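You operate a simulated robot arm through the tools that you are given. There is no shell and no other tool.

You run a simulated robot arm. Do the job below in one go: nothing can be reset, and whatever is moved stays where it is left.

## Task
Close up at the green panel and put the air on at 4.
Fine: orange cap and blue valve shut before the red valve by the bowls opens; knob under the gauge to 4; orange valve last; the red block rises.

Only the result counts: the job must be done as asked and must still hold three seconds after the hand-in. Knocking over, shifting, dropping, spilling or breaking anything else fails it. A push-on lid holds only when it is set on centred and level and pressed home; a screw cap is set on level and turned clockwise until tight.

## Robot
A 7-joint arm with a two-finger parallel gripper, fixed in place. Base frame: the origin is on the floor under the middle of its stand, x ahead of it, y to its left, z up. Units: mm, rad, N and s.
It reaches about 1524 mm from its shoulder. Its first joint turns from -2.601 to 2.601 rad. Payload 3.5 kg.
The TCP is the grasp point between the finger pads, 23 mm short of the fingertips. In the tool frame z runs along the fingers and y along their closing line. The gripper opens to 94 mm. The fingers are 38 mm wide and 10 mm thick; the gripper's body (54 by 96 mm) begins 39 mm behind the TCP.
Orientation is that of the tool frame in the base frame, as a unit quaternion [x, y, z, w]. With the fingers straight down and closing along the base's y, the tool's x points along the base's -x, its y along +y and its z along -z.

## Interface
- The arm moves only by the tool step_arm. Its arguments are lists of equal length, an entry for each row: "offset": the shift along the tool's x, y, z in cm, a list of three; "angular": the turn, a rotation vector about the tool's x, y, z in rad, a list of three; "fingers": the gripper command, from -1 (shut) to 1 (fully open), values between in proportion. In form: {"offset": [[dx, dy, dz], ...], "angular": [[wx, wy, wz], ...], "fingers": [fingers, ...]}. A call has 1 to 20 rows; each row shifts and turns the commanded pose from where the row before left it, along the tool's axes as they then stand. A row lasts 0.2 s, in which the tool goes at most 50 mm and 0.15 rad; a call with a longer step from one row to the next is refused whole, and so is a gripper value outside its range. A pose out of reach is approached as far as the arm can. The call stops where the force on the tool passes 40 N (or 10 N more than at its start, if that is more) or the arm is blocked; 0.2 s more then pass. Each finger travels about 153 mm/s and halts on what it meets, pressing with about 37 N; the grip force reading is that of the motor and also rises with nothing between the fingers. The clock runs only during rows and for 0.2 s after the last one: add rows that do not move to give the fingers time. It gives the time, the measured TCP pose, the force on the tool (base axes), the opening and the grip force at its end, in the units of the frame above (readings bear some noise), with the torque about the TCP (base axes, N m) and any sound that the robot's microphone picked up, and new pictures: "show" is both (left out), scene, wrist or none.
- Cameras (640 x 400 px; columns grow to the right, rows downward): "scene" is fixed at [47.6, -493.3, 1387.3]; the picture's right is [-0.97, -0.23, 0.00], its down [-0.17, 0.72, -0.67] and it looks along [0.15, -0.65, -0.74] (base axes); focal length 214 px, centre (320, 200). "wrist" rides on the gripper at [86, 16, -75] in the tool frame; the picture's right is [-0.18, 0.98, 0.00], its down [-0.58, -0.11, -0.81] and it looks along [-0.79, -0.15, 0.59] (tool axes); focal length 243 px, centre (320, 200). There is no depth. A picture from a camera that has moved, and an enlarged one, comes with that camera's place and axes in the base frame and with its lens. The place of the scene camera against the robot may be out by one fixed shift of up to 12 mm in any direction.
- inspect(camera, box): a new picture of the part [left, top, right, bottom] of that camera's present view, enlarged. No time passes.
- job_done(): hands the job in; it is judged then, once.

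Nothing tells you positions but the pictures and the camera data. Unless the task says otherwise, let go and move clear before handing in.

The tools are called after "Request:" by a JSON object that holds its "name" and its "arguments". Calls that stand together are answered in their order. step_arm: Moves the arm, as the interface text tells. Its arguments: {"type":"object","properties":{"offset":{"type":"array"},"angular":{"type":"array"},"fingers":{"type":"array"},"show":{"type":"string","enum":["both","scene","wrist","none"]}},"required":["offset","angular","fingers"]} The other tools are called the same way: inspect (camera, box) takes an enlarged picture of a part of a camera's view; job_done () hands the job in.

At the start:

```text
time_s: 0.0
tcp_pos: [330.7, -764.6, 1138.3]
orientation: [-0.001, 1.0, 0.0, 0.0]
wrist_force: [0.7, 0.5, 0.8]
wrist_torque: [0.0, 0.03, 0.0]
finger_gap: 94.0
gripper_force: 0.1
```

scene: 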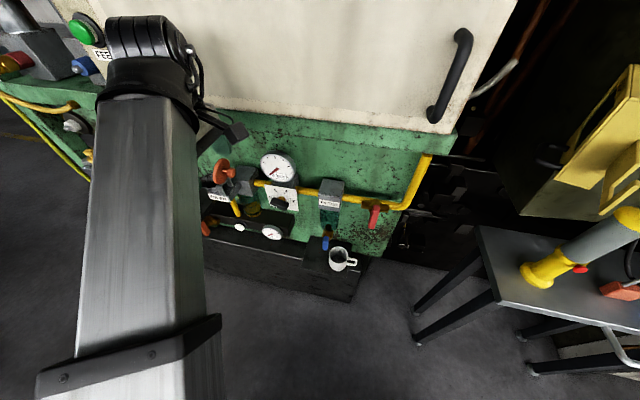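
wrist: 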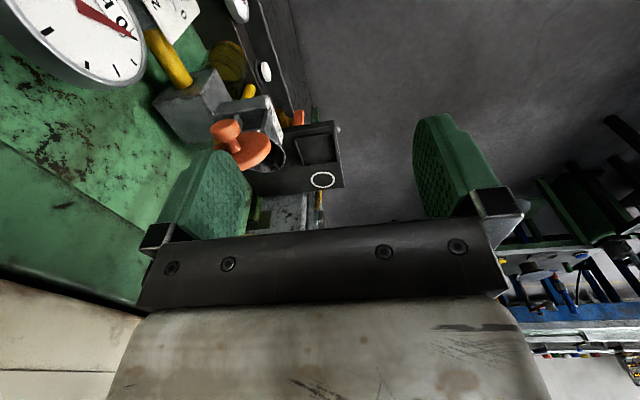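

I see a green panel on the machine's face with a gauge, an orange cross valve, bowls, a blue drain and a red lever on a yellow pipe. I'll enlarge the scene to work out each part before moving.

Request:
{"name": "inspect", "arguments": {"camera": "scene", "box": [190, 120, 350, 220]}}

Request:
{"name": "inspect", "arguments": {"camera": "scene", "box": [280, 130, 440, 290]}}

Request:
{"name": "inspect", "arguments": {"camera": "scene", "box": [190, 180, 370, 300]}}

Request:
{"name": "inspect", "arguments": {"camera": "wrist", "box": [0, 0, 360, 240]}}

Request:
{"name": "inspect", "arguments": {"camera": "scene", "box": [0, 0, 160, 200]}}

```text
4.00 times, centred on (270, 170) of scene
camera zoom: at [47.6, -493.3, 1387.3], right [-0.97, -0.23, 0.0], down [-0.17, 0.72, -0.67], along [0.15, -0.65, -0.74], focal length 858 px, centre (520, 320)
```

zoom: 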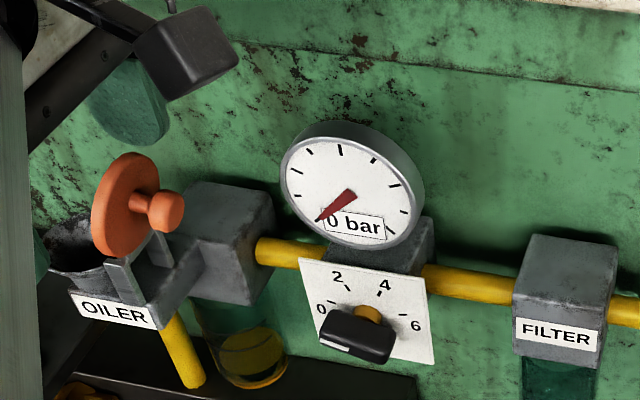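

```text
2.50 times, centred on (360, 210) of scene
camera zoom: at [47.6, -493.3, 1387.3], right [-0.97, -0.23, 0.0], down [-0.17, 0.72, -0.67], along [0.15, -0.65, -0.74], focal length 536 px, centre (220, 175)
```

zoom: 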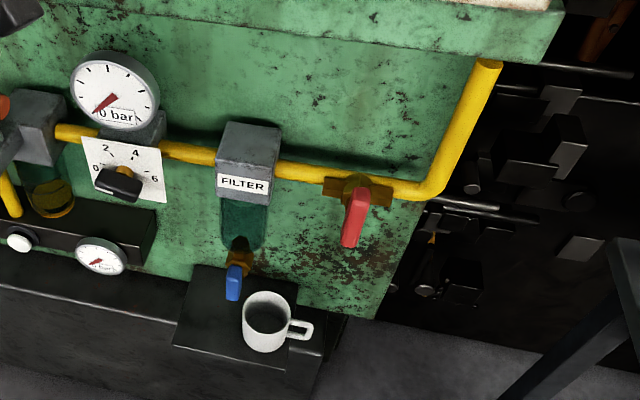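

```text
3.33 times, centred on (280, 240) of scene
camera zoom: at [47.6, -493.3, 1387.3], right [-0.97, -0.23, 0.0], down [-0.17, 0.72, -0.67], along [0.15, -0.65, -0.74], focal length 715 px, centre (453, 67)
```

zoom: 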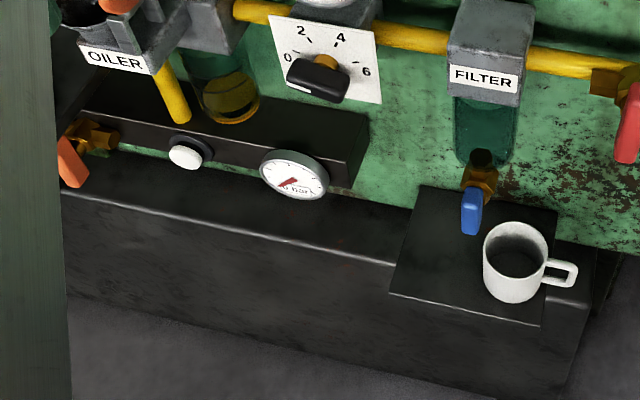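

```text
1.67 times, centred on (180, 120) of wrist
camera zoom: at [244.7, -749.0, 1212.0], right [0.18, 0.98, 0.0], down [0.58, -0.11, 0.81], along [0.79, -0.15, -0.59], focal length 404 px, centre (553, 333)
```

zoom: 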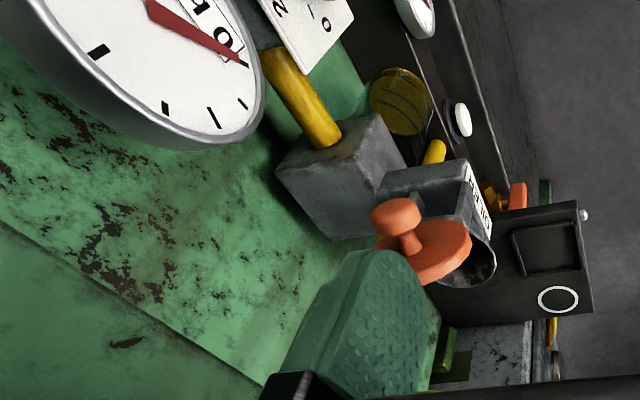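

```text
2.00 times, centred on (80, 100) of scene
camera zoom: at [47.6, -493.3, 1387.3], right [-0.97, -0.23, 0.0], down [-0.17, 0.72, -0.67], along [0.15, -0.65, -0.74], focal length 429 px, centre (800, 400)
```

zoom: 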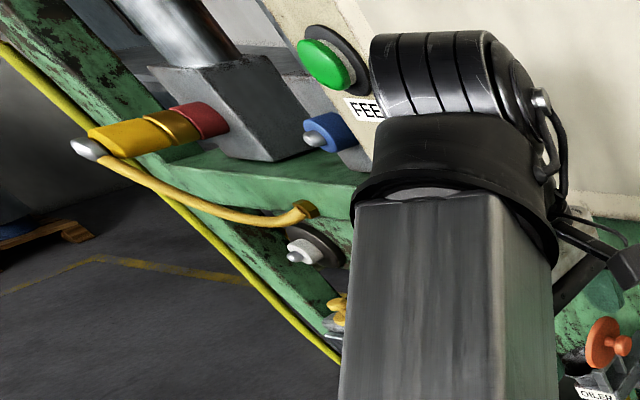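

The gauge works out at about (270, -930, 995), on a panel facing +y. I'll back the hand away from the panel and turn it so the wrist camera faces the panel.

Request:
{"name": "step_arm", "arguments": {"offset": [[0, 4, 0], [0, 4, 0], [0, 4, 0], [0, 4, 0], [0, 4, 0], [0, 0, 0], [0, 0, 0], [0, 0, 0], [0, 0, 0], [0, 0, 0], [0, 0, 0], [0, 0, 0], [0, 0, 0], [0, 0, 0], [0, 0, 0], [0, 0, 0]], "angular": [[0, 0, 0], [0, 0, 0], [0, 0, 0], [0, 0, 0], [0, 0, 0], [0, 0, 0.1428], [0, 0, 0.1428], [0, 0, 0.1428], [0, 0, 0.1428], [0, 0, 0.1428], [0, 0, 0.1428], [0, 0, 0.1428], [0, 0, 0.1428], [0, 0, 0.1428], [0, 0, 0.1428], [0, 0, 0.1428]], "fingers": [1, 1, 1, 1, 1, 1, 1, 1, 1, 1, 1, 1, 1, 1, 1, 1]}}

```text
time_s: 1.7
tcp_pos: [342.4, -588.0, 1088.5]
orientation: [0.161, 0.987, -0.006, 0.003]
wrist_force: [-14.9, -17.5, -3.1]
wrist_torque: [1.41, -1.61, 2.08]
finger_gap: 94.2
gripper_force: 0.0
out of reach, approached as far as the arm can: row 2, 3, 4, 5, 6
stopped in row 8: the force on the tool passed its limit at 105 N (the readings are from after the stop); the commanded pose is now the measured one
camera wrist: at [266.9, -543.3, 1162.0], right [0.49, 0.87, -0.01], down [0.51, -0.28, 0.81], along [0.71, -0.4, -0.58], focal length 243 px, centre (320, 200)
```

scene: 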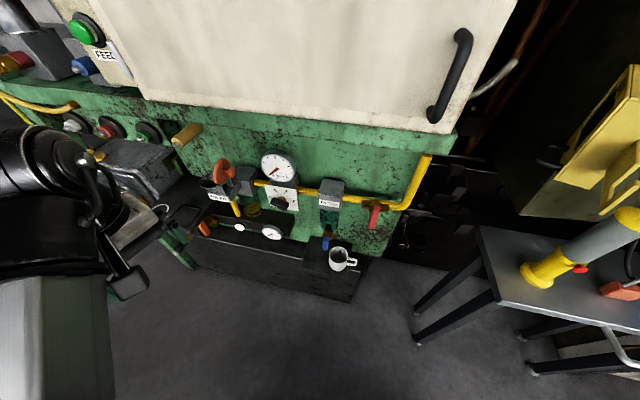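
wrist: 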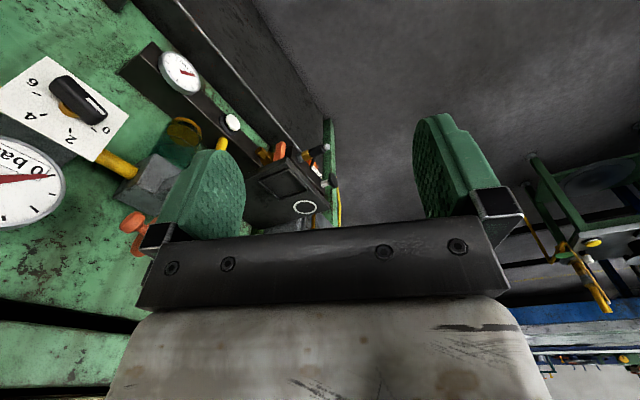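

The arm was too folded near its base and the move stopped on a force limit. I'll check the scene before moving again, to see what it touched and whether anything shifted.

Request:
{"name": "inspect", "arguments": {"camera": "scene", "box": [0, 80, 240, 320]}}

Request:
{"name": "inspect", "arguments": {"camera": "scene", "box": [100, 120, 300, 250]}}

Request:
{"name": "inspect", "arguments": {"camera": "wrist", "box": [0, 0, 360, 240]}}

Request:
{"name": "step_arm", "arguments": {"offset": [[0, 0, 0]], "angular": [[0, 0, 0]], "fingers": [1], "show": "none"}}

```text
1.67 times, centred on (120, 200) of scene
camera zoom: at [47.6, -493.3, 1387.3], right [-0.97, -0.23, 0.0], down [-0.17, 0.72, -0.67], along [0.15, -0.65, -0.74], focal length 358 px, centre (653, 200)
```

zoom: 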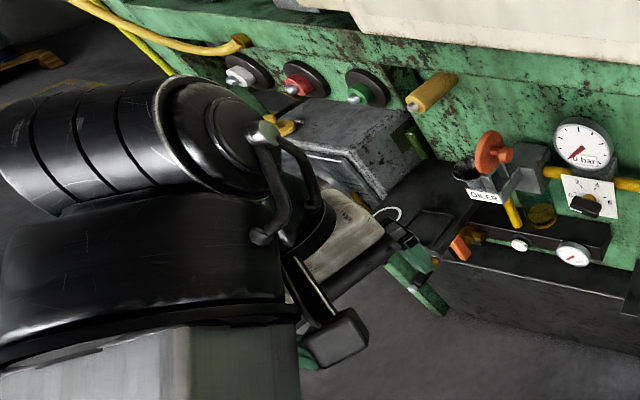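

```text
3.08 times, centred on (200, 185) of scene
camera zoom: at [47.6, -493.3, 1387.3], right [-0.97, -0.23, 0.0], down [-0.17, 0.72, -0.67], along [0.15, -0.65, -0.74], focal length 660 px, centre (689, 246)
```

zoom: 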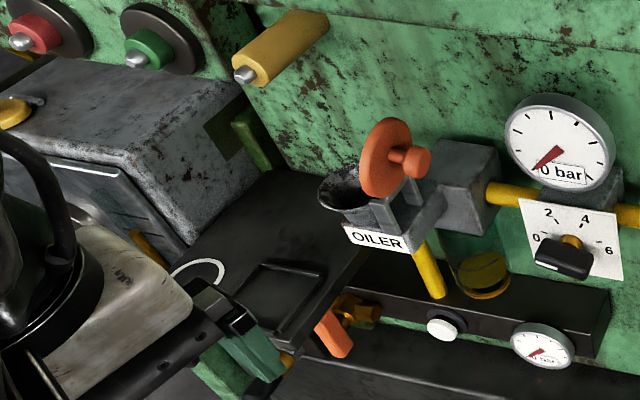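

```text
1.67 times, centred on (180, 120) of wrist
camera zoom: at [266.9, -543.3, 1162.0], right [0.49, 0.87, -0.01], down [0.51, -0.28, 0.81], along [0.71, -0.4, -0.58], focal length 404 px, centre (553, 333)
```

zoom: 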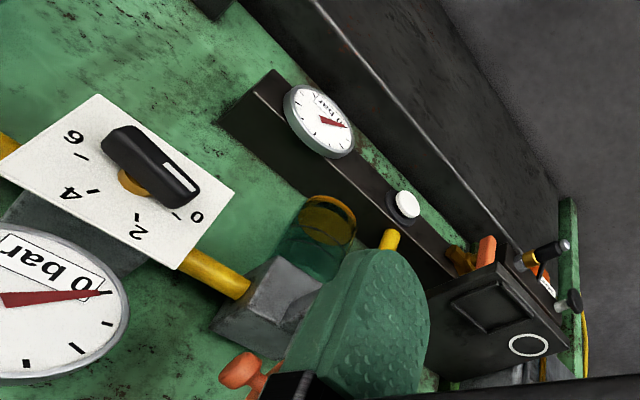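

```text
time_s: 2.1
tcp_pos: [343.0, -588.0, 1088.4]
orientation: [0.161, 0.987, -0.006, 0.002]
wrist_force: [-21.7, -22.3, -9.3]
wrist_torque: [1.54, -2.82, 2.9]
finger_gap: 94.2
gripper_force: 0.1
```

The tool still reads about 30 N, so the folded hand is probably leaning on the arm itself. I'll ease it back toward -x and -y, the way the force pushes.

Request:
{"name": "step_arm", "arguments": {"offset": [[-0.6, -1.9, 0], [-0.6, -1.9, 0]], "angular": [[0, 0, 0], [0, 0, 0]], "fingers": [1, 1], "show": "scene"}}

```text
time_s: 2.7
tcp_pos: [340.8, -626.4, 1088.3]
orientation: [0.164, 0.986, -0.004, 0.001]
wrist_force: [0.3, -0.6, -0.9]
wrist_torque: [0.0, -0.02, 0.0]
finger_gap: 94.0
gripper_force: 0.1
```

scene: 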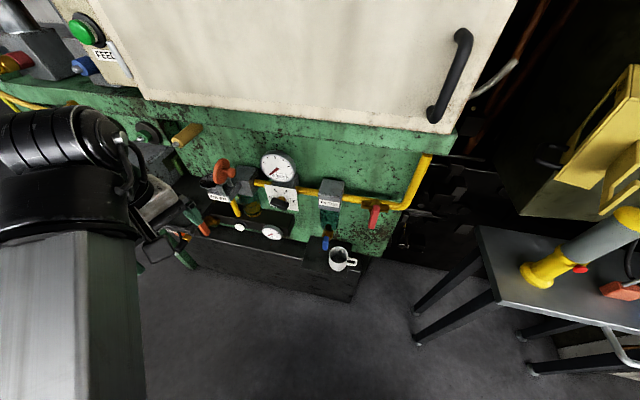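

The contact is gone. I'll turn the hand about its own axis the rest of the way, so the wrist camera faces the panel.

Request:
{"name": "step_arm", "arguments": {"offset": [[0, 0, 0], [0, 0, 0], [0, 0, 0], [0, 0, 0], [0, 0, 0], [0, 0, 0], [0, 0, 0], [0, 0, 0], [0, 0, 0]], "angular": [[0, 0, 0.138], [0, 0, 0.138], [0, 0, 0.138], [0, 0, 0.138], [0, 0, 0.138], [0, 0, 0.138], [0, 0, 0.138], [0, 0, 0.138], [0, 0, 0.138]], "fingers": [1, 1, 1, 1, 1, 1, 1, 1, 1]}}

```text
time_s: 3.1
tcp_pos: [339.9, -627.7, 1089.0]
orientation: [0.181, 0.983, -0.008, 0.001]
wrist_force: [-10.4, -12.3, -2.6]
wrist_torque: [0.97, -1.25, 1.52]
finger_gap: 94.1
gripper_force: 0.0
stopped in row 1: the force on the tool passed its limit at 89 N (the readings are from after the stop); the commanded pose is now the measured one
camera wrist: at [267.1, -580.1, 1162.5], right [0.52, 0.85, -0.01], down [0.5, -0.3, 0.81], along [0.69, -0.43, -0.59], focal length 243 px, centre (320, 200)
```

scene: 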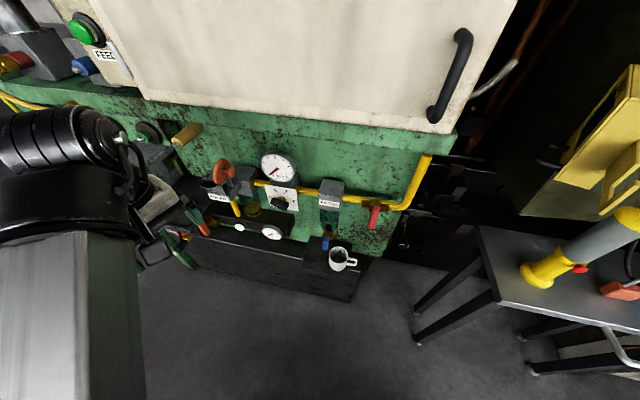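
wrist: 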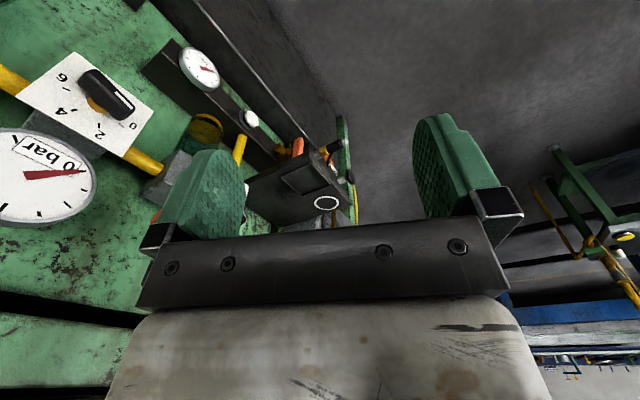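

Turning the hand that way presses the camera stalk against the forearm. I'll turn back, then tilt the fingers toward the panel to unfold the wrist.

Request:
{"name": "step_arm", "arguments": {"offset": [[-0.7, -1.9, 0], [0, 0, 0], [0, 0, 0], [0, 0, 0], [0, 0, 0], [0, 0, 0], [0, 0, 0], [0, 0, 0], [0, 0, 0]], "angular": [[0, 0, 0], [0, 0, -0.122], [0, 0, -0.122], [0, 0, -0.122], [0.14, 0, 0], [0.14, 0, 0], [0.14, 0, 0], [0.14, 0, 0], [0.14, 0, 0]], "fingers": [1, 1, 1, 1, 1, 1, 1, 1, 1]}}

```text
time_s: 5.1
tcp_pos: [340.1, -647.9, 1090.4]
orientation: [0.001, 0.937, -0.35, 0.0]
wrist_force: [-0.7, 0.2, -0.2]
wrist_torque: [-0.04, -0.02, 0.03]
finger_gap: 93.7
gripper_force: 0.0
camera wrist: at [255.4, -586.5, 1134.9], right [0.19, 0.74, -0.65], down [0.58, 0.45, 0.68], along [0.79, -0.5, -0.35], focal length 243 px, centre (320, 200)
```

scene: 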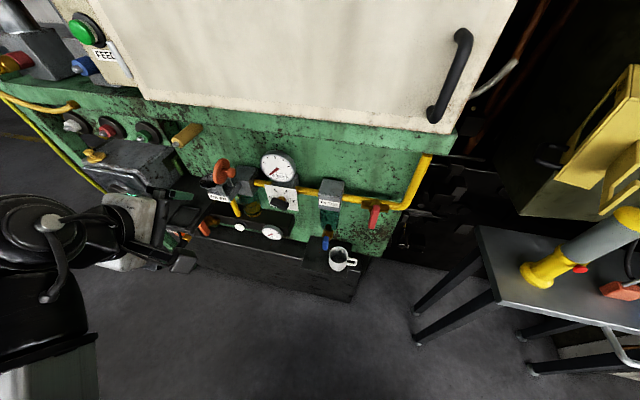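
wrist: 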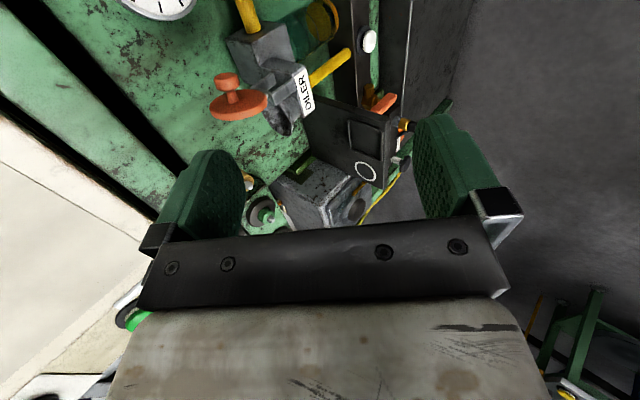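

That unfolded cleanly. From here I can study the oiler and its cap, and the black manifold with the orange lever.

Request:
{"name": "inspect", "arguments": {"camera": "wrist", "box": [180, 40, 340, 160]}}

Request:
{"name": "inspect", "arguments": {"camera": "wrist", "box": [280, 60, 440, 260]}}

Request:
{"name": "inspect", "arguments": {"camera": "scene", "box": [140, 150, 300, 260]}}

Request:
{"name": "inspect", "arguments": {"camera": "scene", "box": [50, 80, 210, 220]}}

```text
3.33 times, centred on (260, 100) of wrist
camera zoom: at [255.4, -586.5, 1134.9], right [0.19, 0.74, -0.65], down [0.58, 0.45, 0.68], along [0.79, -0.5, -0.35], focal length 809 px, centre (520, 533)
```

zoom: 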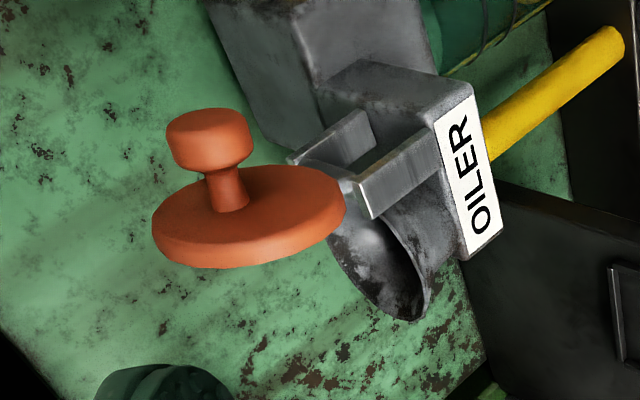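

```text
2.00 times, centred on (360, 160) of wrist
camera zoom: at [255.4, -586.5, 1134.9], right [0.19, 0.74, -0.65], down [0.58, 0.45, 0.68], along [0.79, -0.5, -0.35], focal length 485 px, centre (240, 280)
```

zoom: 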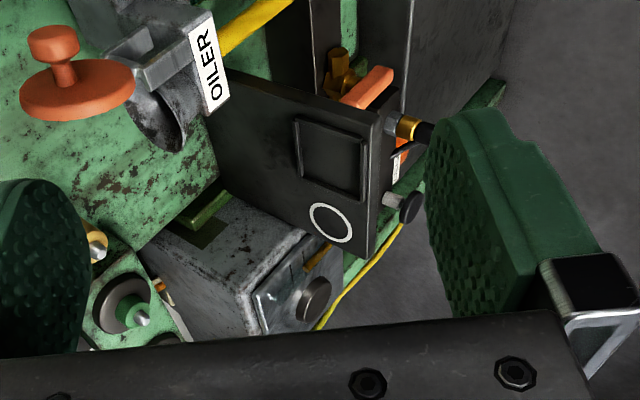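

```text
3.64 times, centred on (220, 205) of scene
camera zoom: at [47.6, -493.3, 1387.3], right [-0.97, -0.23, 0.0], down [-0.17, 0.72, -0.67], along [0.15, -0.65, -0.74], focal length 780 px, centre (684, 182)
```

zoom: 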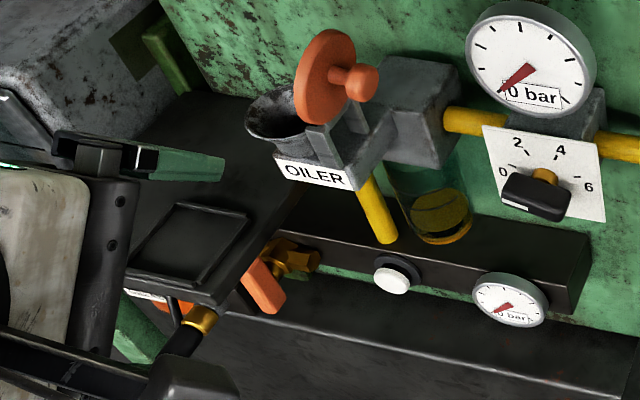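

```text
2.86 times, centred on (130, 150) of scene
camera zoom: at [47.6, -493.3, 1387.3], right [-0.97, -0.23, 0.0], down [-0.17, 0.72, -0.67], along [0.15, -0.65, -0.74], focal length 613 px, centre (863, 343)
```

zoom: 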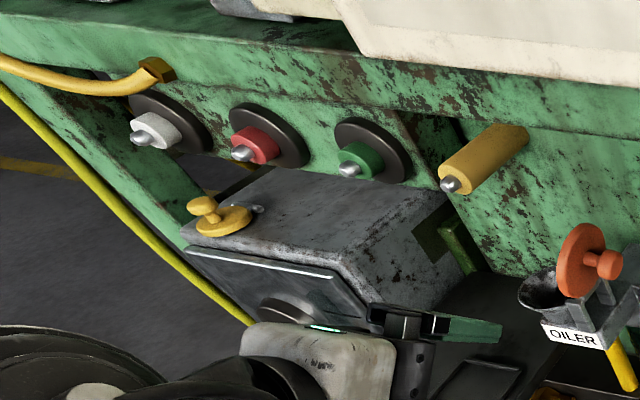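

The orange cap is a lid hinged between two ears on the oiler, standing open with its knob toward -x, and it folds toward +x over the cup. I'll level the hand toward the panel and roll the camera on top for a working view.

Request:
{"name": "step_arm", "arguments": {"offset": [[0, 0, 0], [0, 0, 0], [0, 0, 0], [0, 0, 0], [0, 0, 0], [0, 0, 0], [0, 0, 0], [0, 0, 0], [0, 0, 0], [0, 0, 0], [0, 0, 0], [0, 0, 0], [0, 0, 0], [0, 0, 0], [0, 0, 0], [0, 0, 0], [0, 0, 0]], "angular": [[0.145, 0, 0], [0.145, 0, 0], [0.145, 0, 0], [0.145, 0, 0], [0.145, 0, 0], [0.13, 0, 0], [0, 0, -0.1428], [0, 0, -0.1428], [0, 0, -0.1428], [0, 0, -0.1428], [0, 0, -0.1428], [0, 0, -0.1428], [0, 0, -0.1428], [0, 0, -0.1428], [0, 0, -0.1428], [0, 0, -0.1428], [0, 0, -0.1428]], "fingers": [1, 1, 1, 1, 1, 1, 1, 1, 1, 1, 1, 1, 1, 1, 1, 1, 1]}}

```text
time_s: 8.7
tcp_pos: [341.1, -646.7, 1089.2]
orientation: [-0.499, 0.501, -0.499, -0.501]
wrist_force: [-0.5, 0.4, 0.2]
wrist_torque: [-0.01, -0.02, -0.02]
finger_gap: 94.2
gripper_force: 0.1
camera wrist: at [326.1, -572.7, 1175.3], right [-0.98, 0.0, -0.18], down [0.11, 0.81, -0.58], along [0.15, -0.59, -0.79], focal length 243 px, centre (320, 200)
```

scene: 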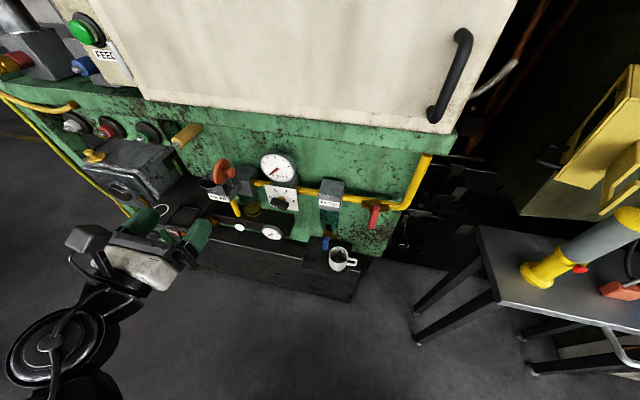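
wrist: 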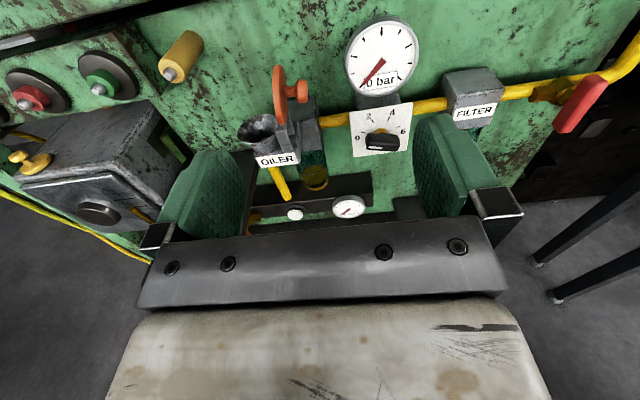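

This is a good frontal view with the hand level. I'll enlarge the parts here to measure them.

Request:
{"name": "inspect", "arguments": {"camera": "wrist", "box": [230, 50, 350, 125]}}

Request:
{"name": "inspect", "arguments": {"camera": "wrist", "box": [230, 120, 430, 245]}}

Request:
{"name": "inspect", "arguments": {"camera": "wrist", "box": [330, 10, 430, 160]}}

Request:
{"name": "inspect", "arguments": {"camera": "wrist", "box": [430, 20, 640, 150]}}

Request:
{"name": "inspect", "arguments": {"camera": "wrist", "box": [230, 90, 310, 170]}}

```text
5.33 times, centred on (290, 88) of wrist
camera zoom: at [326.1, -572.7, 1175.3], right [-0.98, 0.0, -0.18], down [0.11, 0.81, -0.58], along [0.15, -0.59, -0.79], focal length 1294 px, centre (480, 800)
```

zoom: 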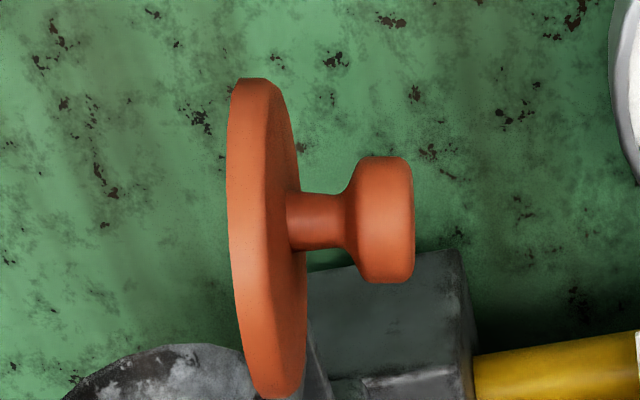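

```text
3.20 times, centred on (330, 182) of wrist
camera zoom: at [326.1, -572.7, 1175.3], right [-0.98, 0.0, -0.18], down [0.11, 0.81, -0.58], along [0.15, -0.59, -0.79], focal length 776 px, centre (288, 256)
```

zoom: 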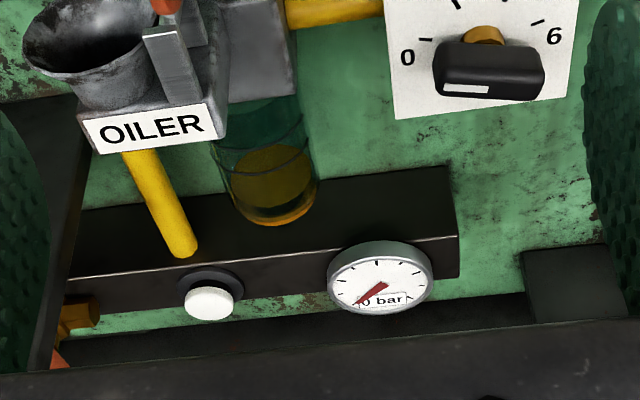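

```text
2.67 times, centred on (380, 85) of wrist
camera zoom: at [326.1, -572.7, 1175.3], right [-0.98, 0.0, -0.18], down [0.11, 0.81, -0.58], along [0.15, -0.59, -0.79], focal length 647 px, centre (160, 507)
```

zoom: 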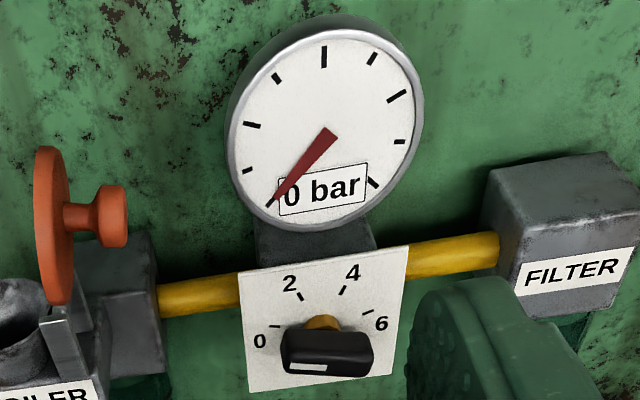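

```text
3.05 times, centred on (535, 85) of wrist
camera zoom: at [326.1, -572.7, 1175.3], right [-0.98, 0.0, -0.18], down [0.11, 0.81, -0.58], along [0.15, -0.59, -0.79], focal length 739 px, centre (-335, 550)
```

zoom: 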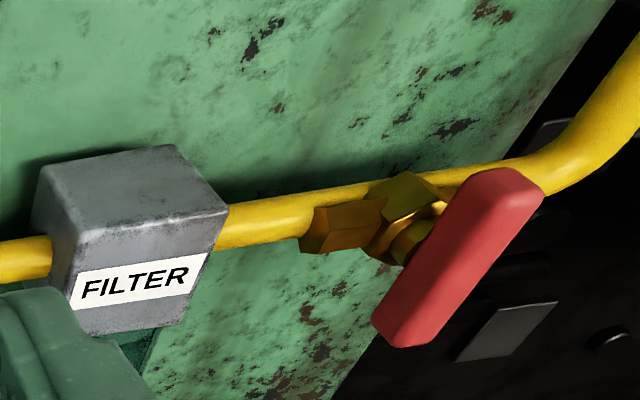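

```text
5.00 times, centred on (270, 130) of wrist
camera zoom: at [326.1, -572.7, 1175.3], right [-0.98, 0.0, -0.18], down [0.11, 0.81, -0.58], along [0.15, -0.59, -0.79], focal length 1213 px, centre (570, 550)
```

zoom: 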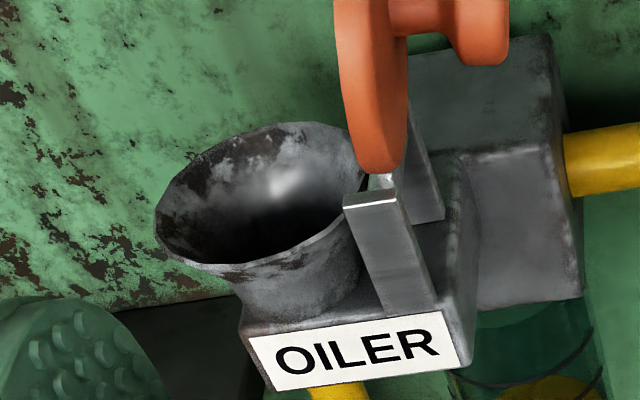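

The lid hinge is confirmed: a pin between the two ears. The knob's white mark points at 0, and 4 lies about 120° clockwise. I'll shift along -x for a second view so I can fix depths.

Request:
{"name": "step_arm", "arguments": {"offset": [[0, 4, 1], [0, 4, 1], [0, 4, 1], [0, 4, 1], [0, 4, 1]], "angular": [[0, 0, 0], [0, 0, 0], [0, 0, 0], [0, 0, 0], [0, 0, 0]], "fingers": [1, 1, 1, 1, 1]}}

```text
time_s: 9.9
tcp_pos: [138.1, -695.7, 1088.9]
orientation: [-0.499, 0.501, -0.499, -0.501]
wrist_force: [-0.2, 0.2, -0.3]
wrist_torque: [0.01, 0.01, 0.0]
finger_gap: 93.9
gripper_force: 0.0
camera wrist: at [124.6, -621.1, 1175.8], right [-0.98, 0.0, -0.18], down [0.11, 0.81, -0.58], along [0.15, -0.59, -0.79], focal length 243 px, centre (320, 200)
```

scene: 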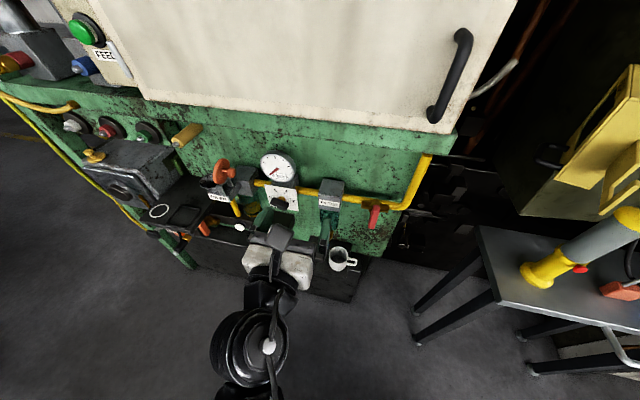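
wrist: 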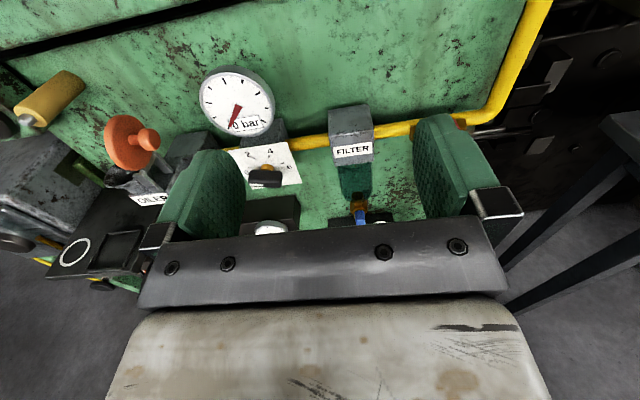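

The two views agree well: the gauge face is at (269, -920, 1010). I'll enlarge this view to do the same for the cap, knob, blue lever and others.

Request:
{"name": "inspect", "arguments": {"camera": "wrist", "box": [80, 100, 180, 210]}}

Request:
{"name": "inspect", "arguments": {"camera": "wrist", "box": [200, 60, 310, 200]}}

Request:
{"name": "inspect", "arguments": {"camera": "wrist", "box": [310, 90, 480, 235]}}

Request:
{"name": "inspect", "arguments": {"camera": "scene", "box": [300, 170, 400, 280]}}

```text
3.64 times, centred on (130, 155) of wrist
camera zoom: at [124.6, -621.1, 1175.8], right [-0.98, 0.0, -0.18], down [0.11, 0.81, -0.58], along [0.15, -0.59, -0.79], focal length 882 px, centre (1011, 364)
```

zoom: 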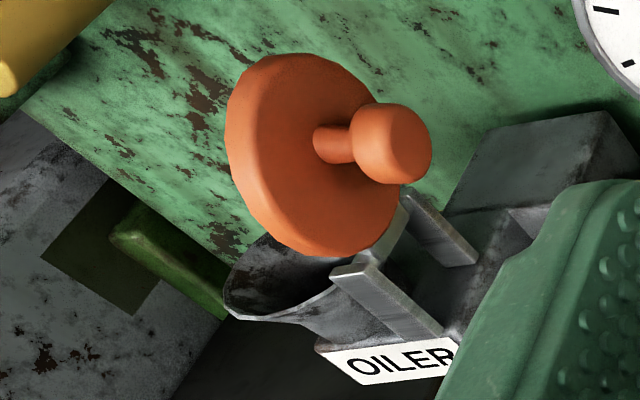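

```text
2.86 times, centred on (255, 130) of wrist
camera zoom: at [124.6, -621.1, 1175.8], right [-0.98, 0.0, -0.18], down [0.11, 0.81, -0.58], along [0.15, -0.59, -0.79], focal length 693 px, centre (506, 400)
```

zoom: 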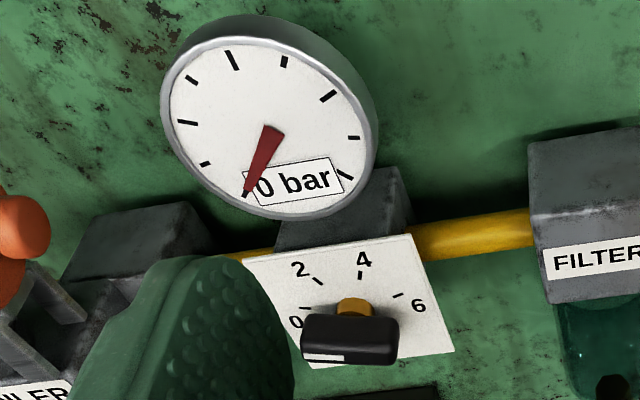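

```text
2.76 times, centred on (395, 162) of wrist
camera zoom: at [124.6, -621.1, 1175.8], right [-0.98, 0.0, -0.18], down [0.11, 0.81, -0.58], along [0.15, -0.59, -0.79], focal length 669 px, centre (113, 303)
```

zoom: 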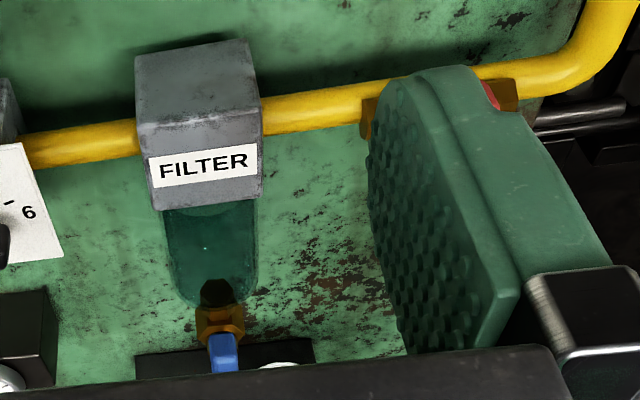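

```text
3.64 times, centred on (350, 225) of scene
camera zoom: at [47.6, -493.3, 1387.3], right [-0.97, -0.23, 0.0], down [-0.17, 0.72, -0.67], along [0.15, -0.65, -0.74], focal length 780 px, centre (211, 109)
```

zoom: 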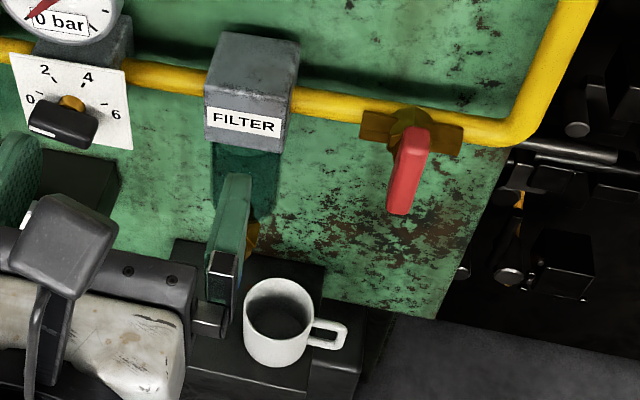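

The lid's knob is at about (381, -872, 1012) and its hinge pin near (420, -869, 967); the regulator knob is at about (273, -894, 892). I'll close the fingers and move to the -x side of the lid, still short of it in y.

Request:
{"name": "step_arm", "arguments": {"offset": [[-1.28, -3.365, 0.74], [-1.28, -3.365, 0.74], [-1.28, -3.365, 0.74], [-1.28, -3.365, 0.74], [-1.28, -3.365, 0.74], [-1.28, -3.365, 0.74]], "angular": [[0, 0, 0], [0, 0, 0], [0, 0, 0], [0, 0, 0], [0, 0, 0], [0, 0, 0]], "fingers": [-1, -1, -1, -1, -1, -1]}}

```text
time_s: 11.3
tcp_pos: [343.5, -740.0, 1014.2]
orientation: [-0.499, 0.502, -0.498, -0.501]
wrist_force: [-0.5, -1.8, 0.2]
wrist_torque: [-0.01, -0.01, 0.01]
finger_gap: 0.0
gripper_force: 37.7
camera wrist: at [328.0, -666.4, 1099.6], right [-0.98, 0.0, -0.18], down [0.11, 0.81, -0.58], along [0.15, -0.59, -0.79], focal length 243 px, centre (320, 200)
```

scene: 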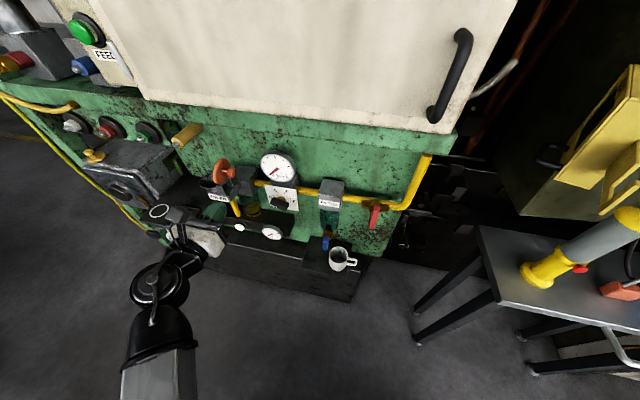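
wrist: 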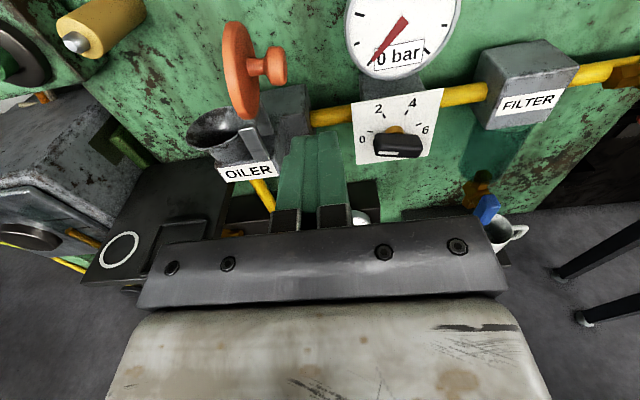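

The view matches: the knob head is at about (380, -872, 1013), clear of the closed fingers by about 16 mm in x. I'll slide in toward the panel beside the knob.

Request:
{"name": "step_arm", "arguments": {"offset": [[0, 0, 2.9], [0, 0, 2.9], [0, 0, 2.9], [0, 0, 2.9]], "angular": [[0, 0, 0], [0, 0, 0], [0, 0, 0], [0, 0, 0]], "fingers": [-1, -1, -1, -1]}}

```text
time_s: 12.3
tcp_pos: [341.1, -858.2, 1012.8]
orientation: [-0.5, 0.501, -0.499, -0.5]
wrist_force: [0.8, -0.6, -0.2]
wrist_torque: [0.02, -0.01, -0.01]
finger_gap: 0.0
gripper_force: 37.0
camera wrist: at [326.8, -783.8, 1098.8], right [-0.98, 0.0, -0.18], down [0.11, 0.81, -0.58], along [0.15, -0.59, -0.79], focal length 243 px, centre (320, 200)
```

scene: 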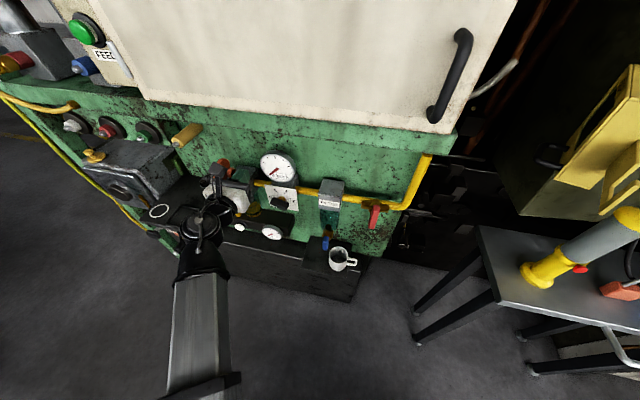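
wrist: 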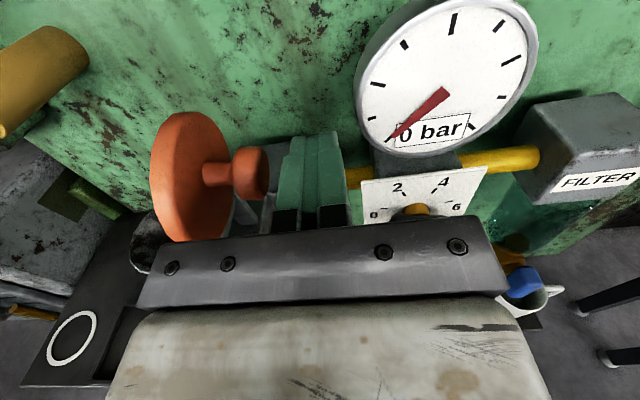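

The fingers sit right beside the knob, with about a 20 mm gap. I'll push slowly toward +x to start folding the lid.

Request:
{"name": "step_arm", "arguments": {"offset": [[0, -1, 0], [0, -1, 0], [0, -1, 0], [0, -1, 0], [0, -1, 0]], "angular": [[0, 0, 0], [0, 0, 0], [0, 0, 0], [0, 0, 0], [0, 0, 0]], "fingers": [-1, -1, -1, -1, -1]}}

```text
time_s: 13.5
tcp_pos: [391.6, -856.9, 1012.6]
orientation: [-0.499, 0.502, -0.498, -0.501]
wrist_force: [0.5, -0.7, -0.1]
wrist_torque: [0.0, 0.0, -0.01]
finger_gap: 0.0
gripper_force: 36.7
camera wrist: at [377.5, -783.6, 1098.2], right [-0.98, 0.0, -0.18], down [0.11, 0.81, -0.58], along [0.15, -0.59, -0.79], focal length 243 px, centre (320, 200)
```

scene: 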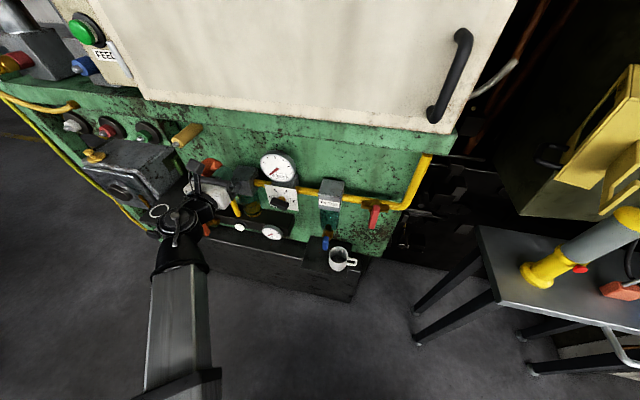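
wrist: 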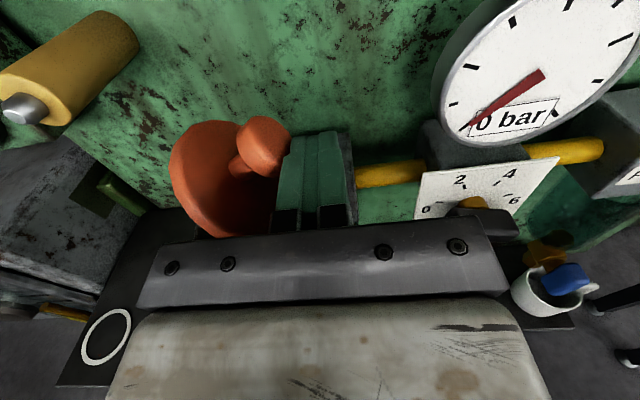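

The lid is folding freely with almost no force. I'll keep pushing toward +x.

Request:
{"name": "step_arm", "arguments": {"offset": [[0, -1, 0], [0, -1, 0], [0, -1, 0], [0, -1, 0], [0, 0, 0]], "angular": [[0, 0, 0], [0, 0, 0], [0, 0, 0], [0, 0, 0], [0, 0, 0]], "fingers": [-1, -1, -1, -1, -1]}}

```text
time_s: 14.7
tcp_pos: [431.0, -858.0, 1010.7]
orientation: [-0.499, 0.502, -0.499, -0.5]
wrist_force: [0.1, -0.1, 0.7]
wrist_torque: [0.02, -0.01, -0.01]
finger_gap: 0.0
gripper_force: 37.1
camera wrist: at [417.2, -783.9, 1097.9], right [-0.98, 0.0, -0.18], down [0.11, 0.81, -0.58], along [0.15, -0.59, -0.79], focal length 243 px, centre (320, 200)
```

scene: 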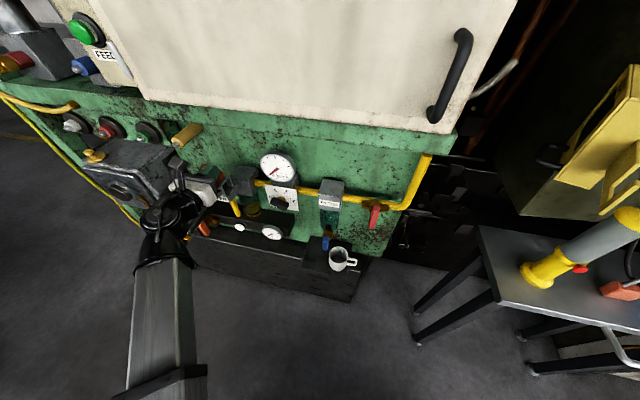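
wrist: 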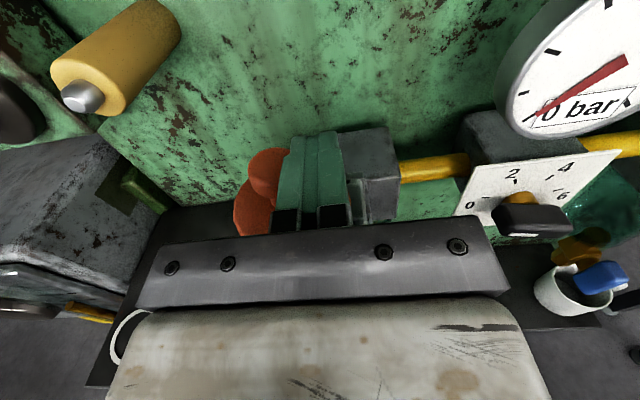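

The lid is nearly down, tilted about 20° by my estimate. I'll rise, move over the knob and look before pressing it home from above.

Request:
{"name": "step_arm", "arguments": {"offset": [[0, 1, 0], [2, 0, 0], [3, 0, 0], [2.0, 0, 0], [0, -1.6, 0], [0, -1.6, 0], [0, -1.6, 0]], "angular": [[0, 0, 0], [0, 0, 0], [0, 0, 0], [0, 0, 0], [0, 0, 0], [0, 0, 0], [0, 0, 0]], "fingers": [-1, -1, -1, -1, -1, -1, -1]}}

```text
time_s: 16.3
tcp_pos: [469.6, -859.7, 1081.0]
orientation: [-0.5, 0.501, -0.499, -0.5]
wrist_force: [0.5, -0.8, 0.1]
wrist_torque: [-0.03, -0.02, 0.03]
finger_gap: 0.0
gripper_force: 37.1
camera wrist: at [455.1, -784.8, 1167.2], right [-0.98, 0.0, -0.18], down [0.11, 0.81, -0.58], along [0.15, -0.59, -0.79], focal length 243 px, centre (320, 200)
```

scene: 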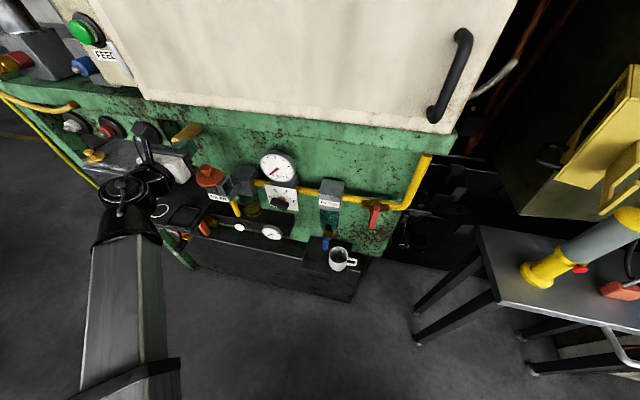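
wrist: 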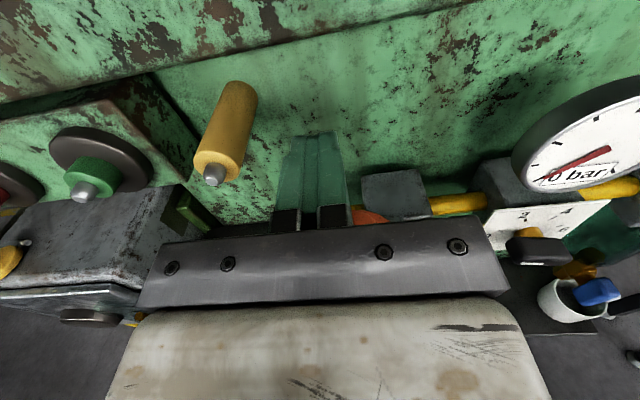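

The scene view now shows the lid lying over the cup. I'll zoom in to check whether it's level.

Request:
{"name": "inspect", "arguments": {"camera": "scene", "box": [170, 145, 260, 215]}}

Request:
{"name": "inspect", "arguments": {"camera": "wrist", "box": [260, 120, 460, 245]}}

```text
5.71 times, centred on (215, 180) of scene
camera zoom: at [47.6, -493.3, 1387.3], right [-0.97, -0.23, 0.0], down [-0.17, 0.72, -0.67], along [0.15, -0.65, -0.74], focal length 1226 px, centre (920, 314)
```

zoom: 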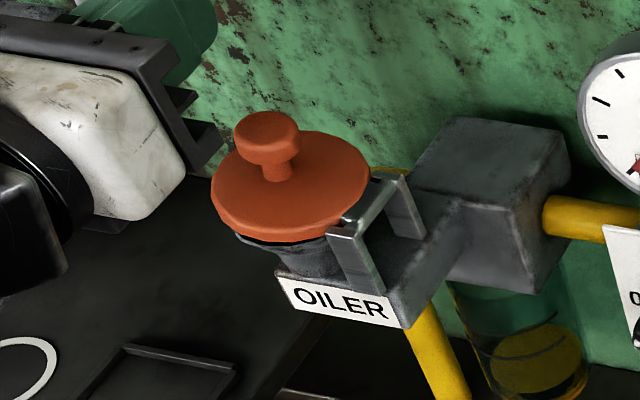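

```text
3.20 times, centred on (360, 182) of wrist
camera zoom: at [455.1, -784.8, 1167.2], right [-0.98, 0.0, -0.18], down [0.11, 0.81, -0.58], along [0.15, -0.59, -0.79], focal length 776 px, centre (192, 256)
```

zoom: 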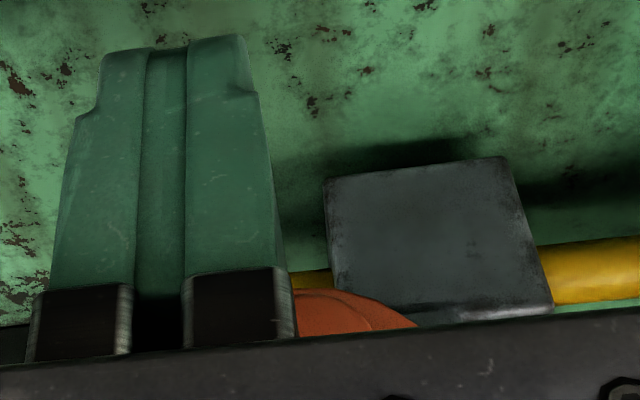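

The lid rests on the cup, with the knob upright near (462, -873, ~1006), but a dark gap shows under it. I'll center the fingers over the knob and press down.

Request:
{"name": "step_arm", "arguments": {"offset": [[0, 0.6, 0.3], [-2, 0, 0], [-2, 0, 0], [-0.6, 0, 0], [-0.4, 0, 0], [-0.4, 0, 0], [-0.4, 0, 0], [-0.4, 0, 0], [-0.4, 0, 0]], "angular": [[0, 0, 0], [0, 0, 0], [0, 0, 0], [0, 0, 0], [0, 0, 0], [0, 0, 0], [0, 0, 0], [0, 0, 0], [0, 0, 0]], "fingers": [-1, -1, -1, -1, -1, -1, -1, -1, -1]}}

```text
time_s: 18.0
tcp_pos: [465.8, -862.2, 1029.6]
orientation: [0.499, -0.498, 0.5, 0.503]
wrist_force: [-1.3, 3.9, 12.8]
wrist_torque: [0.08, 0.03, -0.05]
finger_gap: 0.0
gripper_force: 36.6
stopped in row 8: the force on the tool passed its limit at 46 N (the readings are from after the stop); the commanded pose is now the measured one
camera wrist: at [450.3, -786.0, 1114.4], right [-0.98, 0.0, -0.18], down [0.11, 0.8, -0.59], along [0.14, -0.6, -0.79], focal length 243 px, centre (320, 200)
```

scene: 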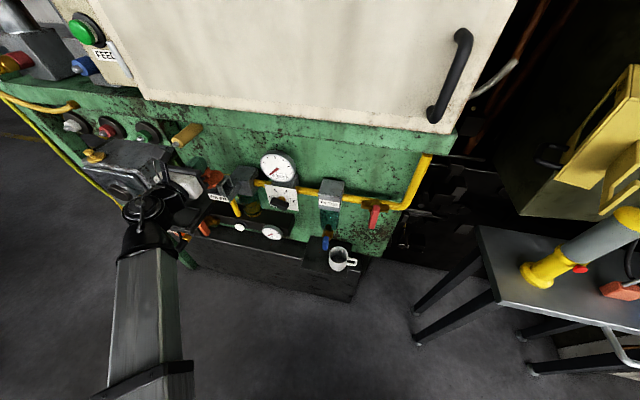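
wrist: 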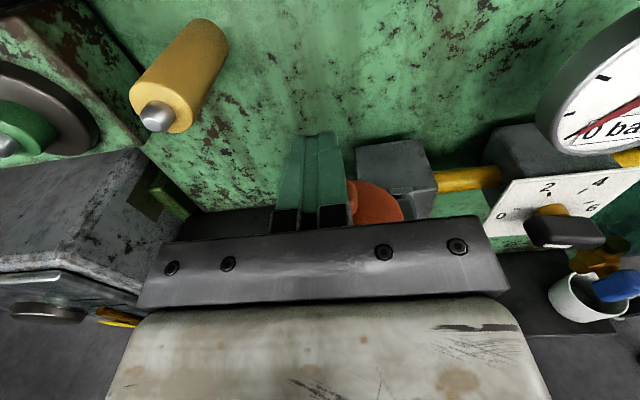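

Contact came at about z 1030, at 46 N, with no sound reported. I'll press a little more to see if it moves further.

Request:
{"name": "step_arm", "arguments": {"offset": [[-0.3, 0, 0], [-0.3, 0, 0], [-0.3, 0, 0], [-0.3, 0, 0]], "angular": [[0, 0, 0], [0, 0, 0], [0, 0, 0], [0, 0, 0]], "fingers": [-1, -1, -1, -1], "show": "none"}}

Request:
{"name": "inspect", "arguments": {"camera": "scene", "box": [170, 145, 260, 215]}}

```text
time_s: 18.4
tcp_pos: [464.6, -861.0, 1029.1]
orientation: [0.499, -0.495, 0.502, 0.505]
wrist_force: [-2.6, 6.3, 15.4]
wrist_torque: [0.1, 0.1, -0.01]
finger_gap: 0.0
gripper_force: 37.1
stopped in row 2: the force on the tool passed its limit at 45 N (the readings are from after the stop); the commanded pose is now the measured one
```

```text
5.71 times, centred on (215, 180) of scene
camera zoom: at [47.6, -493.3, 1387.3], right [-0.97, -0.23, 0.0], down [-0.17, 0.72, -0.67], along [0.15, -0.65, -0.74], focal length 1226 px, centre (920, 314)
```

zoom: 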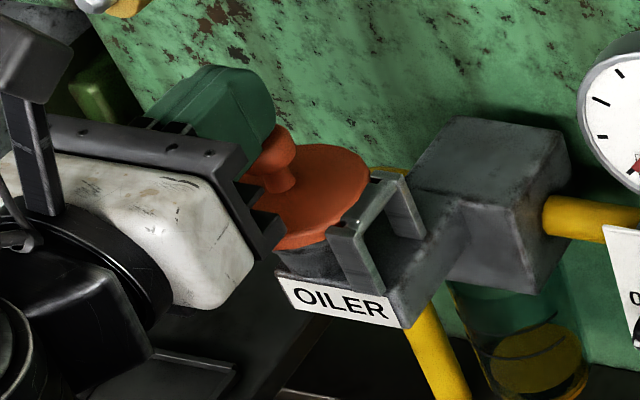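

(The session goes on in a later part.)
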